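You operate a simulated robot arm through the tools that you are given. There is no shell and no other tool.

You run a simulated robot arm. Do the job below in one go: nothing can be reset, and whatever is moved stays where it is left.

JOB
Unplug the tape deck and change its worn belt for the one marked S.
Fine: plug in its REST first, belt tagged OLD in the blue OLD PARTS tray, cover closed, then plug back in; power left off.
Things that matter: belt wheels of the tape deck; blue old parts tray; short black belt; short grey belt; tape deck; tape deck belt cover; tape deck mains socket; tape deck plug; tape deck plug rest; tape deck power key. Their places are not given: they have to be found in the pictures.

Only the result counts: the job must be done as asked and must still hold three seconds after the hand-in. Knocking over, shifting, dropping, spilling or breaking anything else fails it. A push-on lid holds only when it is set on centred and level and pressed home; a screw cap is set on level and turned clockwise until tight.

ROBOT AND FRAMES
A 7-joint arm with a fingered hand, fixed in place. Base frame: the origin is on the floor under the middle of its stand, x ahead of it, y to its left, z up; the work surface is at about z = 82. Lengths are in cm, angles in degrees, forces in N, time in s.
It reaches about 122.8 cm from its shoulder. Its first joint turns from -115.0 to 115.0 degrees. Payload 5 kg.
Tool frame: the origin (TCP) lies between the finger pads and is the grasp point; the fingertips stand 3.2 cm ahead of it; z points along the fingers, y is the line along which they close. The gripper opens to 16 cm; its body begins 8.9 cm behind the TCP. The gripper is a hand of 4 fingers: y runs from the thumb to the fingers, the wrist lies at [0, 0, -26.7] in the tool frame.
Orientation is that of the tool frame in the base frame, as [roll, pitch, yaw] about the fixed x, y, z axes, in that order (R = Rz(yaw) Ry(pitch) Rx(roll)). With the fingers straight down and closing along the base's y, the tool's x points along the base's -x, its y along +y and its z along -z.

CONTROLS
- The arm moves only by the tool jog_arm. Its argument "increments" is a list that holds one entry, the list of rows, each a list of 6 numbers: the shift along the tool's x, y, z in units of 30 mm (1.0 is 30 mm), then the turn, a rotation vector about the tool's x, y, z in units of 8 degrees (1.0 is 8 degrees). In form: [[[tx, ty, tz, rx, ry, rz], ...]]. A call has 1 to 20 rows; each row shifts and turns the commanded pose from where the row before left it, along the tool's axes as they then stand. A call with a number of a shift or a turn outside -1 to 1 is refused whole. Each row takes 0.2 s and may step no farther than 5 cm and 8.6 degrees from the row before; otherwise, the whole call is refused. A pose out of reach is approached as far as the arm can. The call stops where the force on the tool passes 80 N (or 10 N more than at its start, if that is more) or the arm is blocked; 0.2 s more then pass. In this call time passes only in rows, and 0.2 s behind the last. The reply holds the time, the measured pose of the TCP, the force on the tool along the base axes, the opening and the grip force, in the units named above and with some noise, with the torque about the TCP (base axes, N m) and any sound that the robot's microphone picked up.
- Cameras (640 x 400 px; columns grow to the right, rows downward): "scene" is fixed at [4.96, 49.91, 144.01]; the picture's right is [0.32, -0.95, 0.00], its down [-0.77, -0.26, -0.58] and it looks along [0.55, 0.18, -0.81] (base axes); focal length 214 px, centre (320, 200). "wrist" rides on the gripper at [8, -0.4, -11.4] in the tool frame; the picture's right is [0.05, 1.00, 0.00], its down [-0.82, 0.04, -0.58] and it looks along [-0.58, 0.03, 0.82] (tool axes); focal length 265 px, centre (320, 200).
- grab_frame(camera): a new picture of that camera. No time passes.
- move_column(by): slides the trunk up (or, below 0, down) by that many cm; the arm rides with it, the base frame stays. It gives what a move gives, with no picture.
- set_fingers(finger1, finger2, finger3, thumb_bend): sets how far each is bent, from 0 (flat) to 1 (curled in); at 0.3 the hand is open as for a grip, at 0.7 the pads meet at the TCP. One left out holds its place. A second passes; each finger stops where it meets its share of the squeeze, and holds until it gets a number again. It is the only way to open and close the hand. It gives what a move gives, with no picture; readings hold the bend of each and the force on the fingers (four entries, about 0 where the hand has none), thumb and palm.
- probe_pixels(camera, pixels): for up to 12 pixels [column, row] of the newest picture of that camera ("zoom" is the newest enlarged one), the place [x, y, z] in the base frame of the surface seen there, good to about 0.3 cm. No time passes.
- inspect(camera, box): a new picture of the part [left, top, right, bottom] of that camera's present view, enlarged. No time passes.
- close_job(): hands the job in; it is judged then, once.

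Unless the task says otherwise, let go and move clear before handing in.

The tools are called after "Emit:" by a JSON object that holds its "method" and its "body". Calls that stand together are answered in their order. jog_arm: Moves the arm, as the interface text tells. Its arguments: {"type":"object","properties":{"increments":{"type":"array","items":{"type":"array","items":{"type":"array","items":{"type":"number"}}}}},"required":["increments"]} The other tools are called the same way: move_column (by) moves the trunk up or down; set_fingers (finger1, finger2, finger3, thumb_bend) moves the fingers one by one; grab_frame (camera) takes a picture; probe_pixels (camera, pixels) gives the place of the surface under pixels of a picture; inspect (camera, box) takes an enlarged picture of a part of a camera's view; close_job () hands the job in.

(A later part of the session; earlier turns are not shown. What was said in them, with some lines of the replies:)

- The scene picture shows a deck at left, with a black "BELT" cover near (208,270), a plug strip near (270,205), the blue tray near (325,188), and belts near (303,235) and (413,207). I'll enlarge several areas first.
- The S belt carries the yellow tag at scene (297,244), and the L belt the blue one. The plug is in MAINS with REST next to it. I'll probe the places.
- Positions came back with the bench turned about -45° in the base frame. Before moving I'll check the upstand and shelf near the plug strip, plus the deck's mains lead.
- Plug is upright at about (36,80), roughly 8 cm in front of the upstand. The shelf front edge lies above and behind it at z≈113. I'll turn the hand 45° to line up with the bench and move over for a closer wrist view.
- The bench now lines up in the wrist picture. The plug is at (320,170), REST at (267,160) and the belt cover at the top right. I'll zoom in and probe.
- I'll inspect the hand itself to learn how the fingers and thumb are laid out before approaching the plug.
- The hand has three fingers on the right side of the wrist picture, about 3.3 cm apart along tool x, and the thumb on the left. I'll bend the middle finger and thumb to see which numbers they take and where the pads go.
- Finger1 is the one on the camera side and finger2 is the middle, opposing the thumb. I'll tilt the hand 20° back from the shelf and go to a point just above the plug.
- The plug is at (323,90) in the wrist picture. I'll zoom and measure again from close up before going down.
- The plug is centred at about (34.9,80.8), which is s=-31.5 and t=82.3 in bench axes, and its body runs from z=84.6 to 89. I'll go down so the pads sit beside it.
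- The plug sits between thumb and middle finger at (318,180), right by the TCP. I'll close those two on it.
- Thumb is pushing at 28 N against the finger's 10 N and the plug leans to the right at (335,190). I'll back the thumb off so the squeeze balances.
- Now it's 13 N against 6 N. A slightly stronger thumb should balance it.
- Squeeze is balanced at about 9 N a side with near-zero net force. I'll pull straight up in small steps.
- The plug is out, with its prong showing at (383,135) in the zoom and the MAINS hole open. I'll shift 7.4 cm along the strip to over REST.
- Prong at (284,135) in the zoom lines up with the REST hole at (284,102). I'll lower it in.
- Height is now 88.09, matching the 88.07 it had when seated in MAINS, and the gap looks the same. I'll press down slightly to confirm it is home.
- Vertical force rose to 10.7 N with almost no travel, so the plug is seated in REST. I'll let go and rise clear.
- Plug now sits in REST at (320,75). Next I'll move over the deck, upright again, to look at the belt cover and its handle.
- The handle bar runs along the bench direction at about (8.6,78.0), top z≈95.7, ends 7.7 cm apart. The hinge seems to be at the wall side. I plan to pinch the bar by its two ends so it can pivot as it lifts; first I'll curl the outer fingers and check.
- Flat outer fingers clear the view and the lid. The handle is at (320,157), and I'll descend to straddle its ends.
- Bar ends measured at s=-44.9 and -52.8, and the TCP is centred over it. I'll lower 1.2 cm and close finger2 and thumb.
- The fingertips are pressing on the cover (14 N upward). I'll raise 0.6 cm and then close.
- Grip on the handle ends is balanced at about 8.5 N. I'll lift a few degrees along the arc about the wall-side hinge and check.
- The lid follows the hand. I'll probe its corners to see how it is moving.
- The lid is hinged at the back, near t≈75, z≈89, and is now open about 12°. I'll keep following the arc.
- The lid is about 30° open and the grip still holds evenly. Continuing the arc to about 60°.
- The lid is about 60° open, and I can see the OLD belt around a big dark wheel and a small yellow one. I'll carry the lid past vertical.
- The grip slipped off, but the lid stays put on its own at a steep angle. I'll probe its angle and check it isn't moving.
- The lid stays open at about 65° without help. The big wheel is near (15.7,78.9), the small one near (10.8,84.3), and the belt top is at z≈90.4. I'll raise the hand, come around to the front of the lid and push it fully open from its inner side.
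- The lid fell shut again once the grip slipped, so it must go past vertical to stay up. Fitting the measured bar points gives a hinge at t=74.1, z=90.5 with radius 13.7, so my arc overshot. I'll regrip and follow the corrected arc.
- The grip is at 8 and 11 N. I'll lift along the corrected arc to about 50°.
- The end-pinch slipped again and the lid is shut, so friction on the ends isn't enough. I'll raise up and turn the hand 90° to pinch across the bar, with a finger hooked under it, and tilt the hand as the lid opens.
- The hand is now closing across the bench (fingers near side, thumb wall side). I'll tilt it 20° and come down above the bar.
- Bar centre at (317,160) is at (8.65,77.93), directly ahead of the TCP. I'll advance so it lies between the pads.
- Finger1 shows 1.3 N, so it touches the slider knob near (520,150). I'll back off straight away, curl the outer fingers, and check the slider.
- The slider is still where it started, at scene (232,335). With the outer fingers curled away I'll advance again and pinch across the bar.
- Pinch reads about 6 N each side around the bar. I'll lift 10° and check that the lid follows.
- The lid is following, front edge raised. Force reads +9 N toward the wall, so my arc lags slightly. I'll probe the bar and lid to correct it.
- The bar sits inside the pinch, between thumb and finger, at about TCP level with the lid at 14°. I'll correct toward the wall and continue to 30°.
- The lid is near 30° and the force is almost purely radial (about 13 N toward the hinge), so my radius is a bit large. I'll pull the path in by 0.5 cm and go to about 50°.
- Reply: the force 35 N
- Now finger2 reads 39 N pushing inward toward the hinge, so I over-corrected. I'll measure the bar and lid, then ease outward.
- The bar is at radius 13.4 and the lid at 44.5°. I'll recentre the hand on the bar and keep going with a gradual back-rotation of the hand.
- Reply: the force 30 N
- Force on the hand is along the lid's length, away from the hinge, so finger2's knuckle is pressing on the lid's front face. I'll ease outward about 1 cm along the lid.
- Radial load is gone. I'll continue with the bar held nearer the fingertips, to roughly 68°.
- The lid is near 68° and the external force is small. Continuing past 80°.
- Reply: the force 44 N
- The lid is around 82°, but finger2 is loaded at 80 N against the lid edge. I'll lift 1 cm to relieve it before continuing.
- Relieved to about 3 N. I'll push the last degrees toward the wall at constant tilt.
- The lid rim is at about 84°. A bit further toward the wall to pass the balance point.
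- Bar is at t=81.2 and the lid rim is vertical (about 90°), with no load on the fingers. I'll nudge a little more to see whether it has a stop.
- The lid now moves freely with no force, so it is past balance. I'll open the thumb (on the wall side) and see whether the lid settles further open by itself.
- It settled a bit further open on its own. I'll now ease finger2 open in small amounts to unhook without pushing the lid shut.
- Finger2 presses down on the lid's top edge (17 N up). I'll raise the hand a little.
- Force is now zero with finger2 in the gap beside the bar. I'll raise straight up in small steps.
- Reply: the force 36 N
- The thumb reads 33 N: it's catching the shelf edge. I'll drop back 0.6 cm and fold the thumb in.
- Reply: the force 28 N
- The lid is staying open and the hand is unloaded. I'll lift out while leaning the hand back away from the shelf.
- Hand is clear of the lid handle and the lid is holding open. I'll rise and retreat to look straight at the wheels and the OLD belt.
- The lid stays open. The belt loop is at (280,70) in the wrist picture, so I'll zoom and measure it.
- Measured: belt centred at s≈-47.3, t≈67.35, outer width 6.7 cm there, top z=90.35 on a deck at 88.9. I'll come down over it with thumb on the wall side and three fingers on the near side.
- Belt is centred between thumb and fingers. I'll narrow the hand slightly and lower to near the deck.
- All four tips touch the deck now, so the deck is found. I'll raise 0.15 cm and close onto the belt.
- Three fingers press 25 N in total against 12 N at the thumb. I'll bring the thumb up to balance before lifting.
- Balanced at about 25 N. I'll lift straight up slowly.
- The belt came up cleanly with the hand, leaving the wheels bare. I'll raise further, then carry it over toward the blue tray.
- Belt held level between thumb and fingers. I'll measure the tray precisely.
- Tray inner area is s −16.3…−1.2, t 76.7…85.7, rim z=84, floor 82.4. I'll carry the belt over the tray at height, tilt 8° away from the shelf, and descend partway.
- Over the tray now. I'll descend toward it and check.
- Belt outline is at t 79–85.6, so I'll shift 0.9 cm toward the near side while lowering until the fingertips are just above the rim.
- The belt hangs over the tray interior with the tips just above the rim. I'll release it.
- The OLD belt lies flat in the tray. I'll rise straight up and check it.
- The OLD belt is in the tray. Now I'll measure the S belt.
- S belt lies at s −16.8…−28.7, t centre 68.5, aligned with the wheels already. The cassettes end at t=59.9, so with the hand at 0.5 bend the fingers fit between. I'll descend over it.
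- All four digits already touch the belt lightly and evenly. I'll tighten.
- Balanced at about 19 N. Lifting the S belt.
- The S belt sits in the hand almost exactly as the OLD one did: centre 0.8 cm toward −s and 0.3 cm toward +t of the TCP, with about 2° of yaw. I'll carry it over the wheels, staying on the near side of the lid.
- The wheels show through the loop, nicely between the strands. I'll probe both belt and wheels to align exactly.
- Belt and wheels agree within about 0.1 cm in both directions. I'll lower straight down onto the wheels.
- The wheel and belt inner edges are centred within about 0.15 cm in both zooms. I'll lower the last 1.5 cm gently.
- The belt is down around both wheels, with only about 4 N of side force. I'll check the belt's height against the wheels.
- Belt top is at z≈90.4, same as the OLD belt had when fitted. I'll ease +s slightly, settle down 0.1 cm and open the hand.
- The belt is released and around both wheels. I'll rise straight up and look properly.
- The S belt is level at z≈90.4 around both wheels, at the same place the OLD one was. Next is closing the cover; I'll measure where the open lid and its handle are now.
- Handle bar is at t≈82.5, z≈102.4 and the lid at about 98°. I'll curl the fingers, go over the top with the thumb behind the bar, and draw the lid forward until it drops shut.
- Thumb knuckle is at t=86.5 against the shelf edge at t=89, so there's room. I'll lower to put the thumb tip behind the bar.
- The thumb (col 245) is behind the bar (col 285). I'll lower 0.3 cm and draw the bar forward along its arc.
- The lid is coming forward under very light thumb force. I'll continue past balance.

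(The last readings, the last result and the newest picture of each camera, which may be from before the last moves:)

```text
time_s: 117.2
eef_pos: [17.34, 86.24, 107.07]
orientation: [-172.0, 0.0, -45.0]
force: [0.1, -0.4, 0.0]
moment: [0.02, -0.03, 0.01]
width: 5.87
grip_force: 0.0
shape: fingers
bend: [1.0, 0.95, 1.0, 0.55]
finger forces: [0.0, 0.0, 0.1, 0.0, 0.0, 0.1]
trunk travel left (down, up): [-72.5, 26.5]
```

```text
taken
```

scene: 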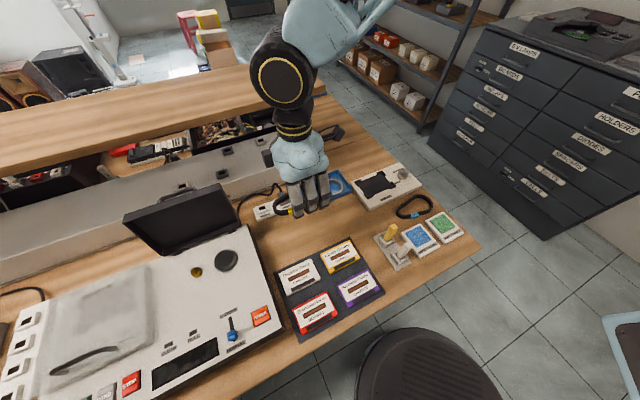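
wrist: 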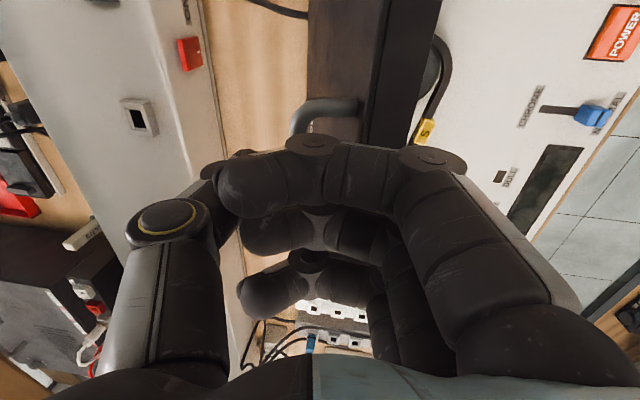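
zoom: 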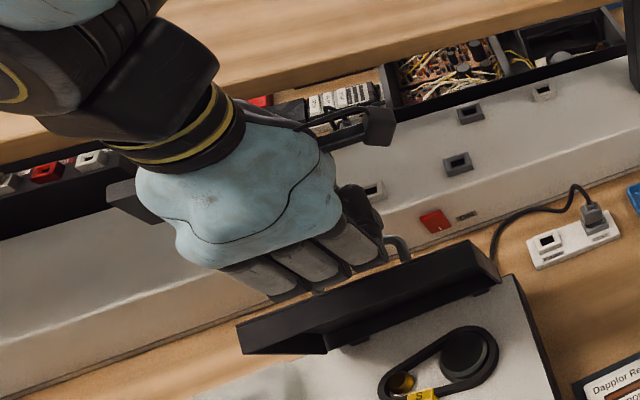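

The lid has passed balance and is falling by itself. I'll lift the hand clear and let it close.

Emit:
{"method": "jog_arm", "body": {"increments": [[[0, 0, -0.8, 0, 0, 0], [0, 0, -0.8, 0, 0, 0], [0, 0, -0.5, 0, 0, 0], [0, 0, 0, -0.5, 0, 0], [0, 0, 0, -0.5, 0, 0], [0, 0, 0, 0, 0, 0], [0, 0, 0, 0, 0, 0], [0, 0, 0, 0, 0, 0]]]}}

Emit:
{"method": "inspect", "body": {"camera": "scene", "box": [60, 100, 280, 300]}}

Emit:
{"method": "grab_frame", "body": {"camera": "wrist"}}

```text
time_s: 119.0
eef_pos: [16.81, 85.71, 113.21]
orientation: [180.0, 0.0, -44.8]
force: [0.2, -0.2, 0.5]
moment: [-0.04, 0.02, -0.01]
width: 5.91
grip_force: 0.1
shape: fingers
bend: [1.0, 0.95, 1.0, 0.55]
finger forces: [0.0, 0.0, 0.1, 0.0, 0.0, 0.1]
trunk travel left (down, up): [-72.5, 26.5]
```

```text
2.00 times, centred on (170, 200) of scene
```

zoom: 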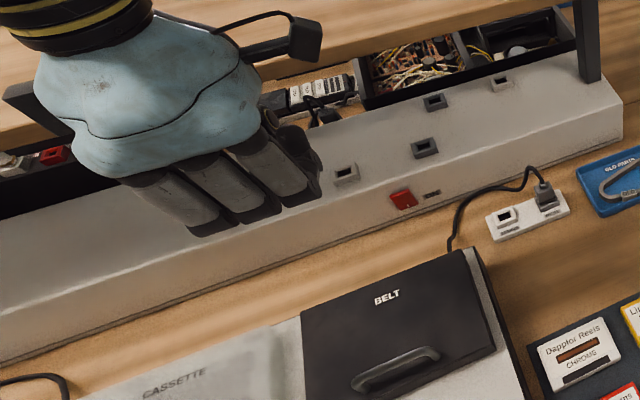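

```text
taken
```

wrist: 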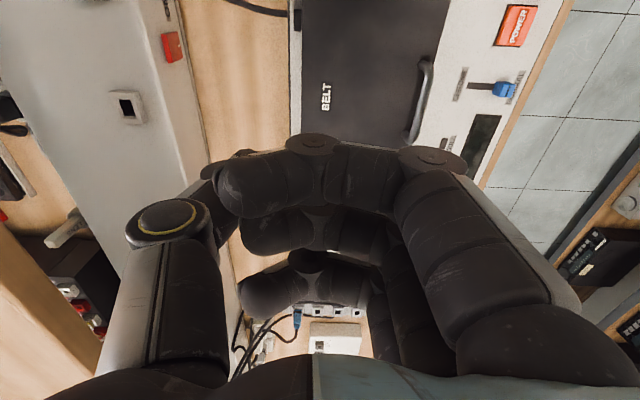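

The cover has dropped shut. I'll verify its height along the front edge.

Emit:
{"method": "inspect", "body": {"camera": "scene", "box": [140, 210, 300, 330]}}

Emit:
{"method": "probe_pixels", "body": {"camera": "zoom", "pixels": [[250, 120], [150, 200], [190, 260], [400, 200], [440, 215], [160, 380], [300, 220], [385, 90], [120, 300], [460, 230]]}}

```text
3.33 times, centred on (220, 270) of scene
```

zoom: 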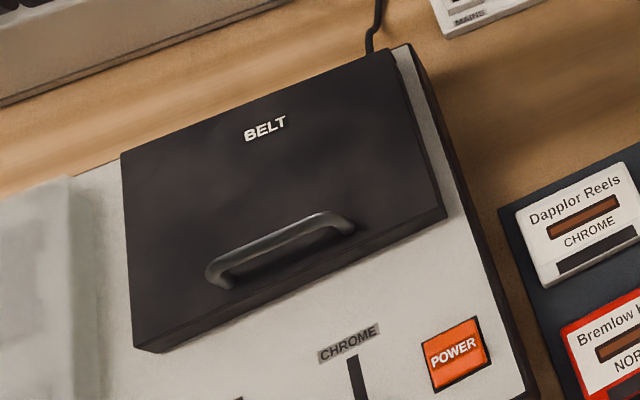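

```text
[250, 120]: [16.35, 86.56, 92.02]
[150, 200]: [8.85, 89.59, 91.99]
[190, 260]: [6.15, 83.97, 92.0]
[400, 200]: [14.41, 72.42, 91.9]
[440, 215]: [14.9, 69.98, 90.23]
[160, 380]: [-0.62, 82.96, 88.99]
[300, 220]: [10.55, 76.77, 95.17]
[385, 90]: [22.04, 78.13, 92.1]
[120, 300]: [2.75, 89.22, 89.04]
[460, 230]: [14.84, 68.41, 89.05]
```

The cover is flat at z=92.0 everywhere, same as at the start. Now the plug: I'll move over by REST, turn the hand back 90°, and prepare the same pinch as before.

Emit:
{"method": "set_fingers", "body": {"finger1": 0.1, "finger2": 0.56, "finger3": 0.1, "thumb_bend": 0.56}}

Emit:
{"method": "jog_arm", "body": {"increments": [[[0.9, 0.1, 0, 0, 0, 0], [0.9, 0.1, 0, 0, 0, 0], [0.9, 0, 0, 0, 0, 0], [0.9, 0, 0, 0, 0, 0], [0.9, 0, 0, 0, 0, 0], [0.9, 0, 0, 0, 0, 0], [0.9, 0, 0, 0, 0, 0], [0.9, 0, 0, 0, 0, 0], [0.9, 0, 0, 0, 0, 0]]]}}

Emit:
{"method": "jog_arm", "body": {"increments": [[[0, 0, 0, 0, 0, 0.9375], [0, 0, 0, 0, 0, 0.9375], [0, 0, 0, 0, 0, 0.9375], [0, 0, 0, 0, 0, 0.9375], [0, 0, 0, 0, 0, 0.9375], [0, 0, 0, 0, 0, 0.9375], [0, 0, 0, 0, 0, 0.9375], [0, 0, 0, 0, 0, 0.9375], [0, 0, 0, 0, 0, 0.9375], [0, 0, 0, 0, 0, 0.9375], [0, 0, 0, 0, 0, 0.9375], [0, 0, 0, 0, 0, 0.9375], [0, 0, 0, 0, -0.8333, 0], [0, 0, 0, 0, -0.8333, 0], [0, 0, 0, 0, -0.8333, 0]]]}}

Emit:
{"method": "grab_frame", "body": {"camera": "wrist"}}

Emit:
{"method": "grab_frame", "body": {"camera": "scene"}}

```text
time_s: 120.0
eef_pos: [16.7, 85.59, 113.25]
orientation: [179.9, 0.0, -45.0]
force: [-0.4, -0.7, 0.4]
moment: [-0.01, 0.0, 0.01]
width: 14.41
grip_force: 0.0
shape: fingers
bend: [0.1, 0.56, 0.1, 0.56]
finger forces: [0.1, 0.0, 0.0, 0.0, 0.0, 0.0]
trunk travel left (down, up): [-72.5, 26.5]
```

```text
time_s: 122.0
eef_pos: [33.65, 68.06, 113.38]
orientation: [-179.9, 0.0, -44.9]
force: [-0.2, -0.1, -0.4]
moment: [0.02, -0.01, 0.02]
width: 14.4
grip_force: 0.1
shape: fingers
bend: [0.1, 0.56, 0.1, 0.56]
finger forces: [0.0, 0.0, 0.0, 0.1, 0.1, 0.1]
trunk travel left (down, up): [-72.5, 26.5]
```

```text
time_s: 125.2
eef_pos: [33.55, 68.14, 113.29]
orientation: [-180.0, 20.1, -134.9]
force: [-0.1, 0.4, -1.0]
moment: [0.0, -0.02, 0.0]
width: 14.43
grip_force: 0.0
shape: fingers
bend: [0.1, 0.56, 0.1, 0.56]
finger forces: [0.1, 0.1, 0.0, 0.0, 0.1, 0.0]
trunk travel left (down, up): [-72.5, 26.5]
```

```text
taken
```

wrist: 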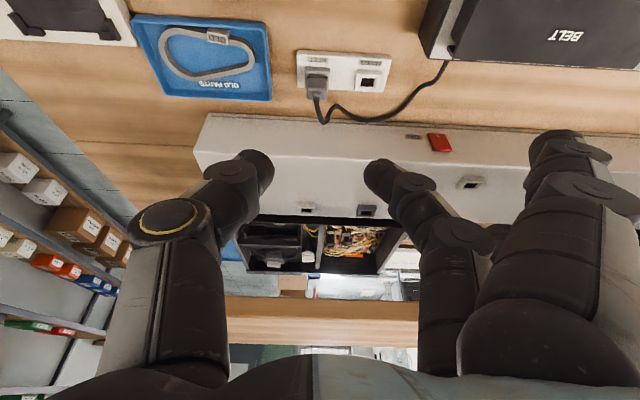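

```text
taken
```

scene: 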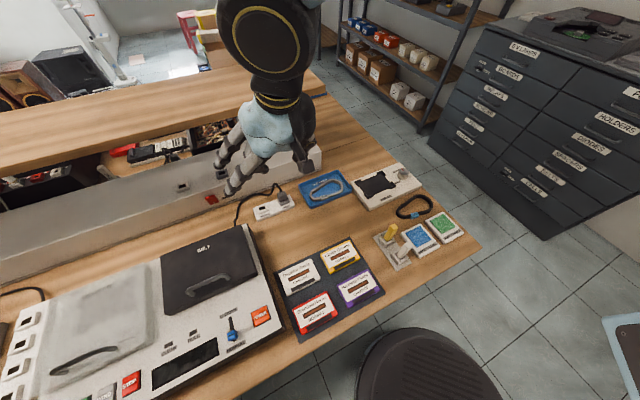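

Emit:
{"method": "jog_arm", "body": {"increments": [[[-0.194, -0.006, 0.897, 0, 0, 0], [-0.194, -0.006, 0.897, 0, 0, 0], [-0.194, -0.006, 0.897, 0, 0, 0], [-0.194, -0.006, 0.897, 0, 0, 0], [-0.194, -0.006, 0.897, 0, 0, 0], [-0.194, -0.006, 0.897, 0, 0, 0], [-0.194, -0.006, 0.897, 0, 0, 0]]]}}

Emit:
{"method": "grab_frame", "body": {"camera": "wrist"}}

Emit:
{"method": "inspect", "body": {"camera": "wrist", "box": [240, 0, 460, 140]}}

```text
time_s: 126.8
eef_pos: [40.9, 75.43, 96.88]
orientation: [180.0, 20.0, -134.9]
force: [0.1, 0.9, -1.0]
moment: [-0.02, 0.01, 0.0]
width: 14.41
grip_force: 0.0
shape: fingers
bend: [0.1, 0.56, 0.1, 0.56]
finger forces: [0.0, 0.0, 0.1, 0.1, 0.0, 0.1]
trunk travel left (down, up): [-72.5, 26.5]
```

```text
taken
```

wrist: 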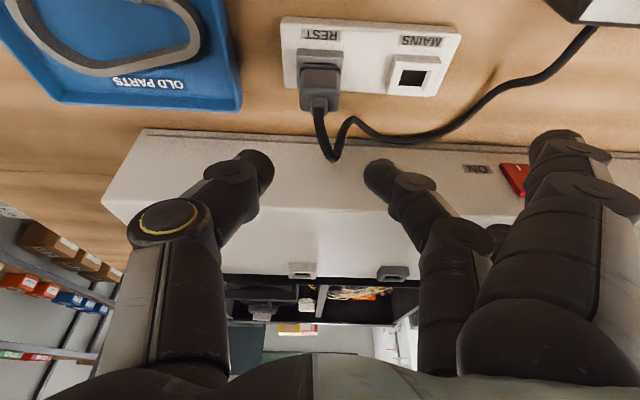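

```text
2.86 times, centred on (350, 70) of wrist
```

zoom: 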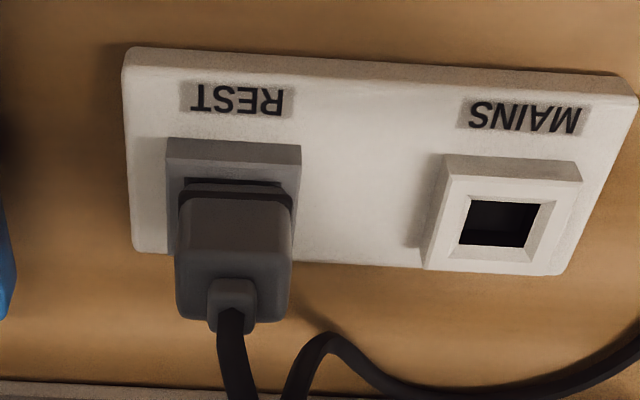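

Plug is in REST at (320,75), right below. I'll descend to the same grip height as before.

Emit:
{"method": "jog_arm", "body": {"increments": [[[0.252, 0, 0.693, 0, 0, 0], [0.252, 0, 0.693, 0, 0, 0], [0.252, 0, 0.693, 0, 0, 0], [0.25, 0, 0.685, 0, 0, 0]]]}}

Emit:
{"method": "grab_frame", "body": {"camera": "wrist"}}

```text
time_s: 127.8
eef_pos: [40.97, 75.1, 88.11]
orientation: [180.0, 20.1, -134.9]
force: [0.5, -0.4, -0.3]
moment: [-0.01, 0.01, -0.01]
width: 14.42
grip_force: 0.1
shape: fingers
bend: [0.1, 0.56, 0.1, 0.56]
finger forces: [0.1, 0.0, 0.0, 0.0, 0.1, 0.0]
trunk travel left (down, up): [-72.5, 26.5]
```

```text
taken
```

wrist: 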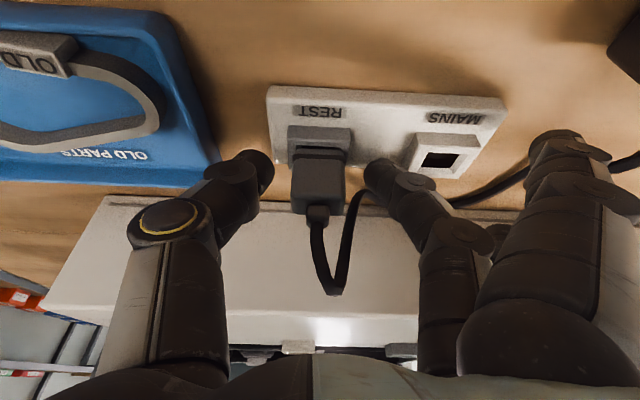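

Emit:
{"method": "set_fingers", "body": {"finger2": 0.85, "thumb_bend": 0.68}}

Emit:
{"method": "inspect", "body": {"camera": "wrist", "box": [220, 60, 440, 300]}}

```text
time_s: 128.8
eef_pos: [41.03, 75.25, 88.02]
orientation: [-180.0, 20.0, -135.0]
force: [1.2, -0.2, 0.0]
moment: [0.01, 0.01, 0.02]
width: 12.93
grip_force: 8.6
shape: fingers
bend: [0.1, 0.65, 0.1, 0.66]
finger forces: [0.1, 8.1, 0.0, 0.0, 8.9, 0.0]
trunk travel left (down, up): [-72.5, 26.5]
```

```text
1.67 times, centred on (330, 180) of wrist
```

zoom: 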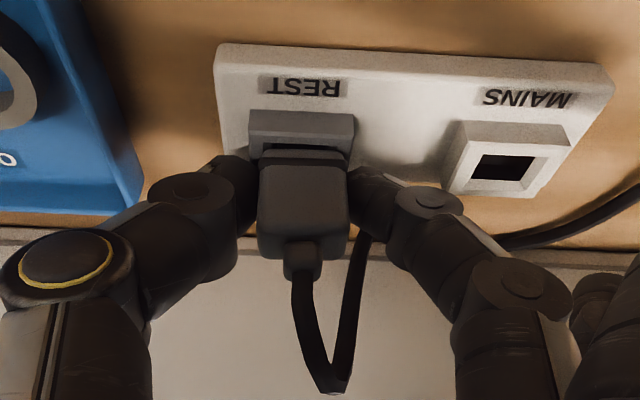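

Pinch is balanced at about 8.5 N. I'll pull the plug straight up out of REST.

Emit:
{"method": "jog_arm", "body": {"increments": [[[-0.057, 0, -0.157, 0, 0, 0], [-0.057, 0, -0.157, 0, 0, 0], [-0.057, 0, -0.157, 0, 0, 0], [-0.057, 0, -0.157, 0, 0, 0], [-0.057, 0, -0.157, 0, 0, 0], [-0.057, 0, -0.157, 0, 0, 0]]]}}

Emit:
{"method": "inspect", "body": {"camera": "wrist", "box": [220, 60, 440, 300]}}

```text
time_s: 130.2
eef_pos: [40.91, 75.23, 91.01]
orientation: [179.9, 20.0, -134.9]
force: [0.0, -0.1, 0.3]
moment: [0.0, -0.03, 0.0]
width: 12.95
grip_force: 8.8
shape: fingers
bend: [0.1, 0.65, 0.1, 0.66]
finger forces: [0.1, 8.4, 0.1, 0.0, 8.4, 0.1]
trunk travel left (down, up): [-72.5, 26.5]
```

```text
1.67 times, centred on (330, 180) of wrist
```

zoom: 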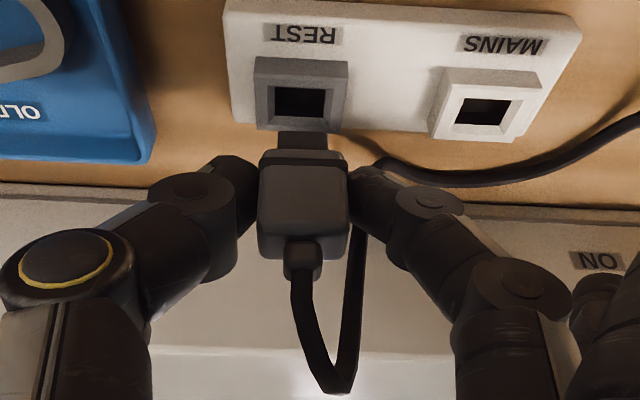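

Plug is free of REST. Shifting 7.4 cm back over MAINS.

Emit:
{"method": "jog_arm", "body": {"increments": [[[0, 0.617, 0, 0, 0, 0], [0, 0.617, 0, 0, 0, 0], [0, 0.617, 0, 0, 0, 0], [0, 0.617, 0, 0, 0, 0]]]}}

Emit:
{"method": "inspect", "body": {"camera": "wrist", "box": [180, 60, 440, 300]}}

Emit:
{"method": "inspect", "body": {"camera": "scene", "box": [200, 150, 320, 250]}}

```text
time_s: 131.2
eef_pos: [35.7, 80.43, 91.18]
orientation: [-179.8, 20.1, -135.0]
force: [-0.7, 0.1, -0.7]
moment: [-0.01, 0.02, 0.04]
width: 12.92
grip_force: 8.3
shape: fingers
bend: [0.1, 0.65, 0.1, 0.66]
finger forces: [0.0, 8.4, 0.1, 0.1, 8.4, 0.1]
trunk travel left (down, up): [-72.5, 26.5]
```

```text
1.67 times, centred on (310, 180) of wrist
```

zoom: 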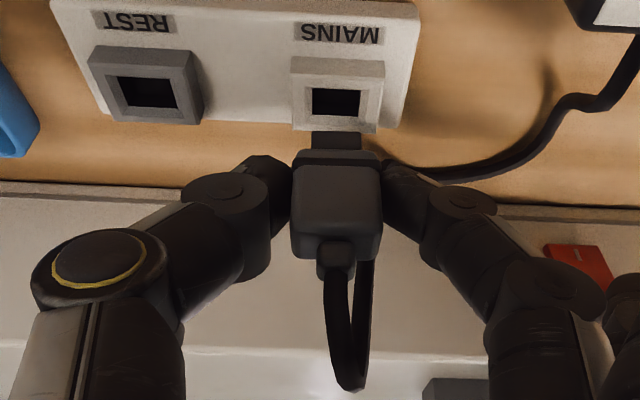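

```text
4.00 times, centred on (260, 200) of scene
```

zoom: 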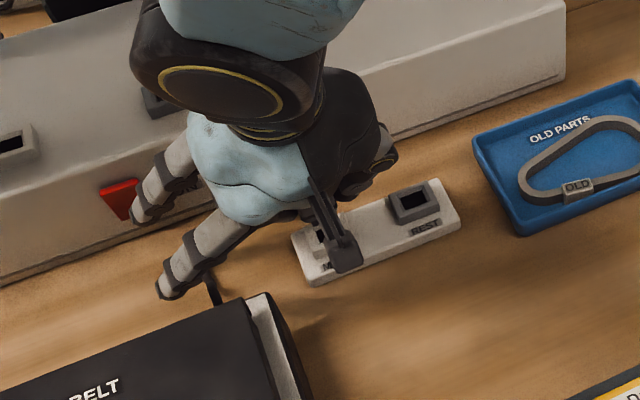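

Prong lines up with the MAINS hole at (335,100). Finger3 is stretched toward the red wall switch, so I'll bring the outer fingers back to 0.3 first, as used safely here before.

Emit:
{"method": "set_fingers", "body": {"finger1": 0.3, "finger3": 0.35}}

Emit:
{"method": "jog_arm", "body": {"increments": [[[0.058, 0, 0.16, 0, 0, 0], [0.058, 0, 0.16, 0, 0, 0], [0.058, 0, 0.16, 0, 0, 0], [0.058, 0, 0.16, 0, 0, 0], [0.058, 0, 0.16, 0, 0, 0], [0.058, 0, 0.16, 0, 0, 0]]]}}

Emit:
{"method": "inspect", "body": {"camera": "wrist", "box": [180, 60, 440, 300]}}

```text
time_s: 132.2
eef_pos: [35.58, 80.45, 91.15]
orientation: [179.9, 20.0, -134.9]
force: [-1.0, -0.8, -0.8]
moment: [-0.02, 0.02, -0.01]
width: 10.51
grip_force: 8.7
shape: fingers
bend: [0.3, 0.65, 0.35, 0.66]
finger forces: [0.0, 8.4, 0.1, 0.0, 8.4, 0.1]
trunk travel left (down, up): [-72.5, 26.5]
```

```text
time_s: 133.6
eef_pos: [35.57, 80.46, 88.02]
orientation: [180.0, 20.0, -134.9]
force: [-1.3, -1.2, 1.1]
moment: [-0.05, 0.01, 0.02]
width: 10.57
grip_force: 9.4
shape: fingers
bend: [0.3, 0.66, 0.35, 0.66]
finger forces: [0.1, 8.9, 0.0, 0.1, 9.6, 0.0]
trunk travel left (down, up): [-72.5, 26.5]
```

```text
1.67 times, centred on (310, 180) of wrist
```

zoom: 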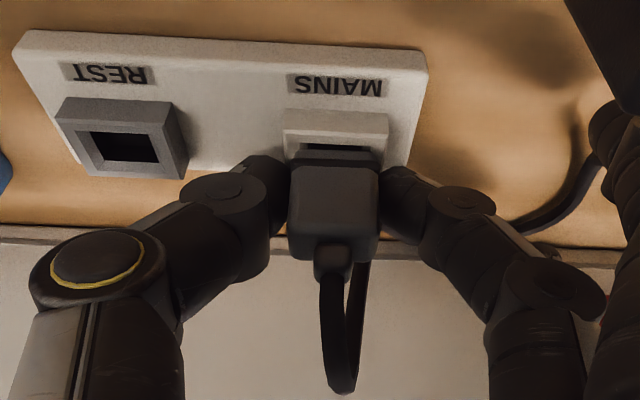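

It's in at the same height as originally. I'll press slightly to seat it.

Emit:
{"method": "jog_arm", "body": {"increments": [[[0.011, 0, 0.031, 0, 0, 0], [0.011, 0, 0.031, 0, 0, 0], [0.011, 0, 0.031, 0, 0, 0], [0.006, 0, 0.016, 0, 0, 0]]]}}

Emit:
{"method": "inspect", "body": {"camera": "wrist", "box": [180, 60, 440, 300]}}

```text
time_s: 134.6
eef_pos: [35.66, 80.45, 87.89]
orientation: [-180.0, 20.2, -135.1]
force: [0.8, 0.7, 12.9]
moment: [0.03, -0.1, -0.02]
width: 10.51
grip_force: 11.4
shape: fingers
bend: [0.3, 0.66, 0.35, 0.66]
finger forces: [0.0, 10.9, 0.1, 0.0, 11.6, 0.1]
trunk travel left (down, up): [-72.5, 26.5]
```

```text
1.67 times, centred on (310, 180) of wrist
```

zoom: 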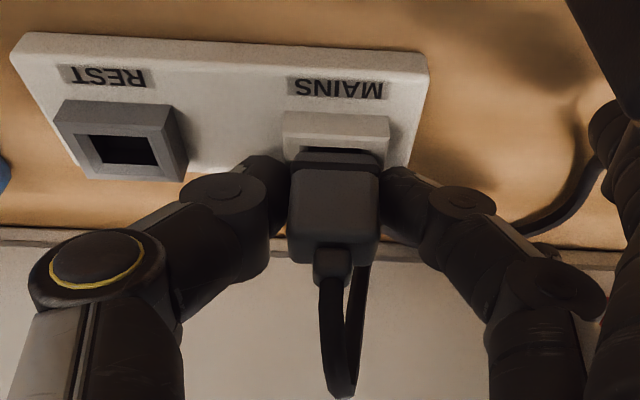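

12.9 N upward with no travel: the plug is home in MAINS. I'll release and rise clear.

Emit:
{"method": "set_fingers", "body": {"finger2": 0.56, "thumb_bend": 0.56}}

Emit:
{"method": "jog_arm", "body": {"increments": [[[-0.114, 0, -0.313, 0, 0, 0], [-0.114, 0, -0.313, 0, 0, 0], [-0.228, 0, -0.627, 0, 0, 0], [-0.228, 0, -0.627, 0, 0, 0], [-0.228, 0, -0.627, 0, 0, 0], [-0.228, 0, -0.627, 0, 0, 0]]]}}

Emit:
{"method": "grab_frame", "body": {"camera": "wrist"}}

Emit:
{"method": "inspect", "body": {"camera": "scene", "box": [200, 150, 320, 250]}}

Emit:
{"method": "inspect", "body": {"camera": "scene", "box": [100, 220, 300, 390]}}

```text
time_s: 135.6
eef_pos: [35.75, 80.54, 87.7]
orientation: [-180.0, 20.0, -134.9]
force: [-0.8, 0.2, 3.1]
moment: [-0.02, -0.02, 0.02]
width: 11.7
grip_force: 1.6
shape: fingers
bend: [0.3, 0.56, 0.35, 0.57]
finger forces: [0.1, 0.0, 0.1, 0.1, 2.6, 0.0]
trunk travel left (down, up): [-72.5, 26.5]
```

```text
time_s: 137.0
eef_pos: [35.72, 80.41, 97.76]
orientation: [-180.0, 20.1, -135.0]
force: [-0.9, 0.0, -1.2]
moment: [0.02, 0.02, 0.0]
width: 11.88
grip_force: 0.2
shape: fingers
bend: [0.3, 0.56, 0.35, 0.56]
finger forces: [0.0, 0.0, 0.1, 0.0, 0.1, 0.1]
trunk travel left (down, up): [-72.5, 26.5]
```

```text
taken
```

wrist: 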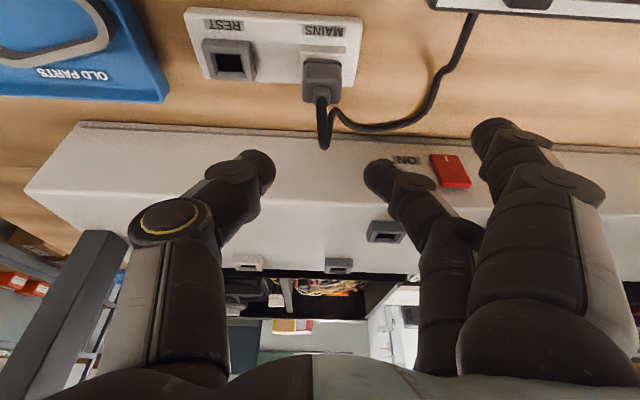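

```text
4.00 times, centred on (260, 200) of scene
```

zoom: 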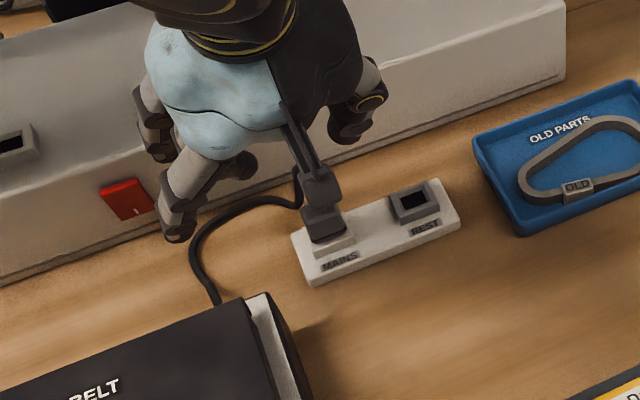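

```text
2.35 times, centred on (200, 305) of scene
```

zoom: 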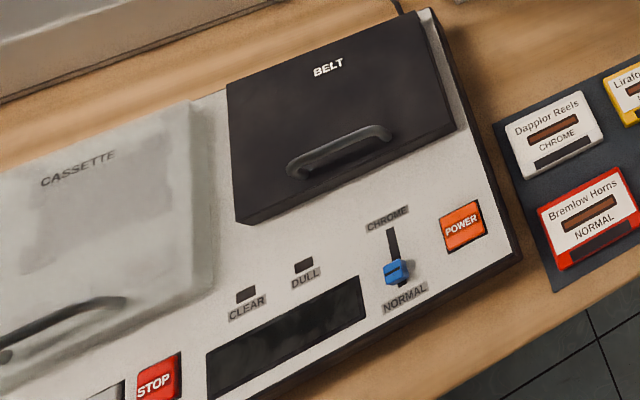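

The display is dark and POWER is unlit, so power is off. I'll check the plug's seating by probing it, then move the hand fully clear.

Emit:
{"method": "inspect", "body": {"camera": "wrist", "box": [170, 0, 390, 138]}}

Emit:
{"method": "probe_pixels", "body": {"camera": "zoom", "pixels": [[395, 205], [490, 205], [440, 210], [395, 275], [490, 275], [440, 255], [385, 150], [505, 150]]}}

```text
2.90 times, centred on (280, 69) of wrist
```

zoom: 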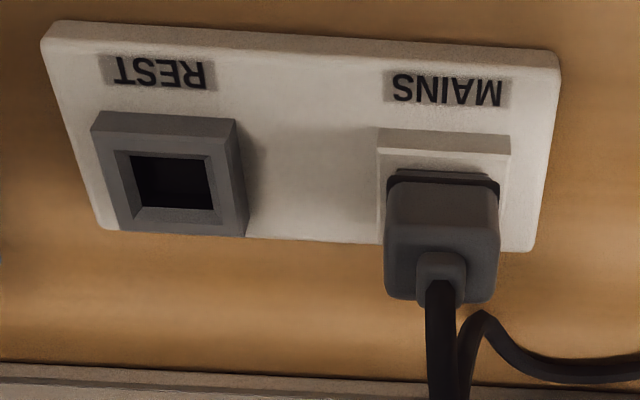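

```text
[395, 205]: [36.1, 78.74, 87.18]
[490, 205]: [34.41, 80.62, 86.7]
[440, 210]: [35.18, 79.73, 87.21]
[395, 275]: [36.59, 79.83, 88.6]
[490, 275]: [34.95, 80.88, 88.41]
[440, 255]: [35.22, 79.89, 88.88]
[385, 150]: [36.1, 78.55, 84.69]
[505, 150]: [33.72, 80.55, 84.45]
```

Plug matches its original seated position (top z≈88.9). I'll withdraw the hand away from the bench and take a last look.

Emit:
{"method": "jog_arm", "body": {"increments": [[[0.4, 0, -0.873, 0, 0, 0], [0.57, 0, -0.873, 0, 0, 0], [0.57, 0, -0.873, 0, 0, 0], [0.57, 0, -0.873, 0, 0, 0], [0.57, 0, -0.873, 0, 0, 0], [0.57, -0.3, -0.873, 0, 0, 0], [0.57, -0.6, -0.8, 0, 0, 0], [0.57, -0.6, -0.6, 0, 0, 0], [0.57, -0.6, -0.4, 0, 0, 0], [0.57, -0.6, -0.2, 0, 0, 0]]]}}

Emit:
{"method": "grab_frame", "body": {"camera": "scene"}}

Emit:
{"method": "inspect", "body": {"camera": "scene", "box": [140, 170, 380, 340]}}

```text
time_s: 139.2
eef_pos: [25.11, 58.38, 112.55]
orientation: [180.0, 19.9, -134.9]
force: [-0.8, -0.6, -0.5]
moment: [0.04, -0.02, 0.01]
width: 11.87
grip_force: 0.1
shape: fingers
bend: [0.3, 0.56, 0.35, 0.56]
finger forces: [0.0, 0.1, 0.1, 0.0, 0.0, 0.0]
trunk travel left (down, up): [-72.5, 26.5]
```

```text
taken
```

scene: 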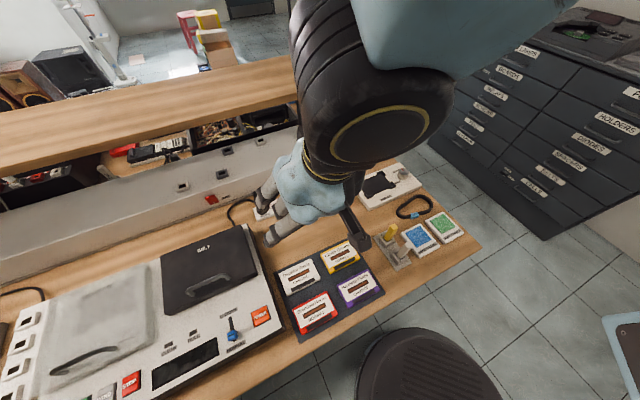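

```text
2.35 times, centred on (260, 255) of scene
```

zoom: 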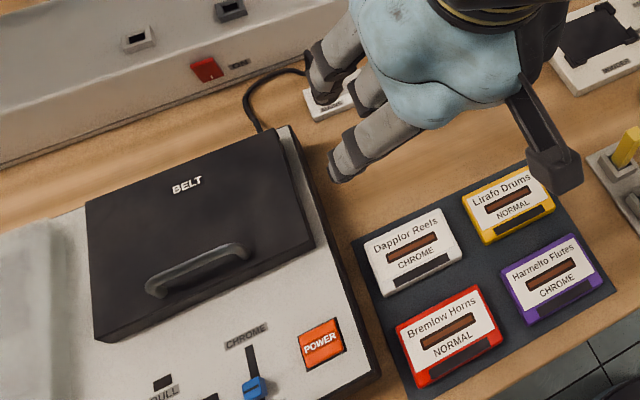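

Emit:
{"method": "jog_arm", "body": {"increments": [[[0, -0.5, -0.8, 0, 0, 0], [0, -0.5, -0.8, 0, 0, 0], [0, -0.5, -0.8, 0, 0, 0], [0, -0.5, -0.6, 0, 0, 0], [0.5, -0.5, 0, 0, 0, 0], [0.5, -0.5, 0, 0, 0, 0]]]}}

Emit:
{"method": "grab_frame", "body": {"camera": "wrist"}}

Emit:
{"method": "grab_frame", "body": {"camera": "scene"}}

```text
time_s: 140.6
eef_pos: [27.37, 47.86, 119.93]
orientation: [-180.0, 20.0, -135.0]
force: [-0.2, 0.9, 0.5]
moment: [0.03, 0.0, -0.05]
width: 11.88
grip_force: 0.0
shape: fingers
bend: [0.3, 0.56, 0.35, 0.56]
finger forces: [0.0, 0.1, 0.0, 0.0, 0.1, 0.0]
trunk travel left (down, up): [-72.5, 26.5]
```

```text
taken
```

wrist: 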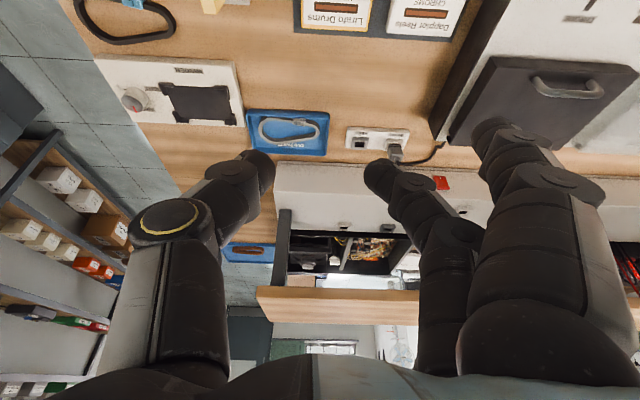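

```text
taken
```

scene: 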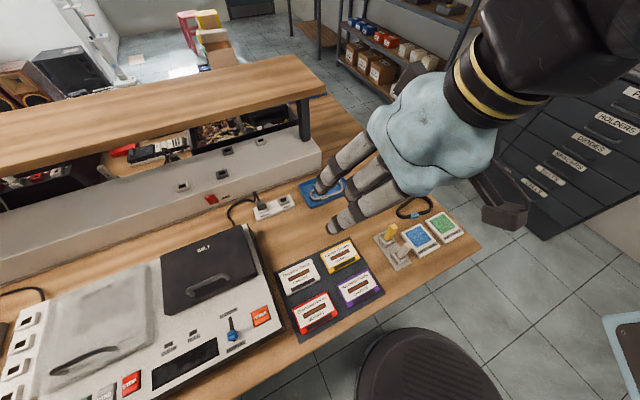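

Both pictures show the finished state: cover closed at (208,270), plug in MAINS at (262,205), OLD belt in the blue tray, display dark, and nothing else moved. The hand is empty and clear, so I'm handing in.

Emit:
{"method": "close_job", "body": {}}

```text
The job is handed in.
```

The tape deck's worn belt has been changed for the one marked S, and the job is handed in.

- **Plug:** It was moved to REST before any work on the belt. At the end it went back into MAINS, at the same height as at the start.
- **Belts:** The OLD belt lies flat in the blue OLD PARTS tray. The S belt sits level around both wheels, where the old one was. I last saw it just before the cover closed over it.
- **Cover:** It is closed, with its top level at the height it had at the start. It took three tries to open and fell shut on its own twice, with the old belt still fitted.
- **Power:** The power key was never pressed, and the display was dark after plugging back in.

While I was opening the cover, a finger brushed the CHROME/NORMAL slider with about 1.3 N; the slider did not move. The thumb also caught the shelf edge once, at about 33 N, and nothing was shifted.
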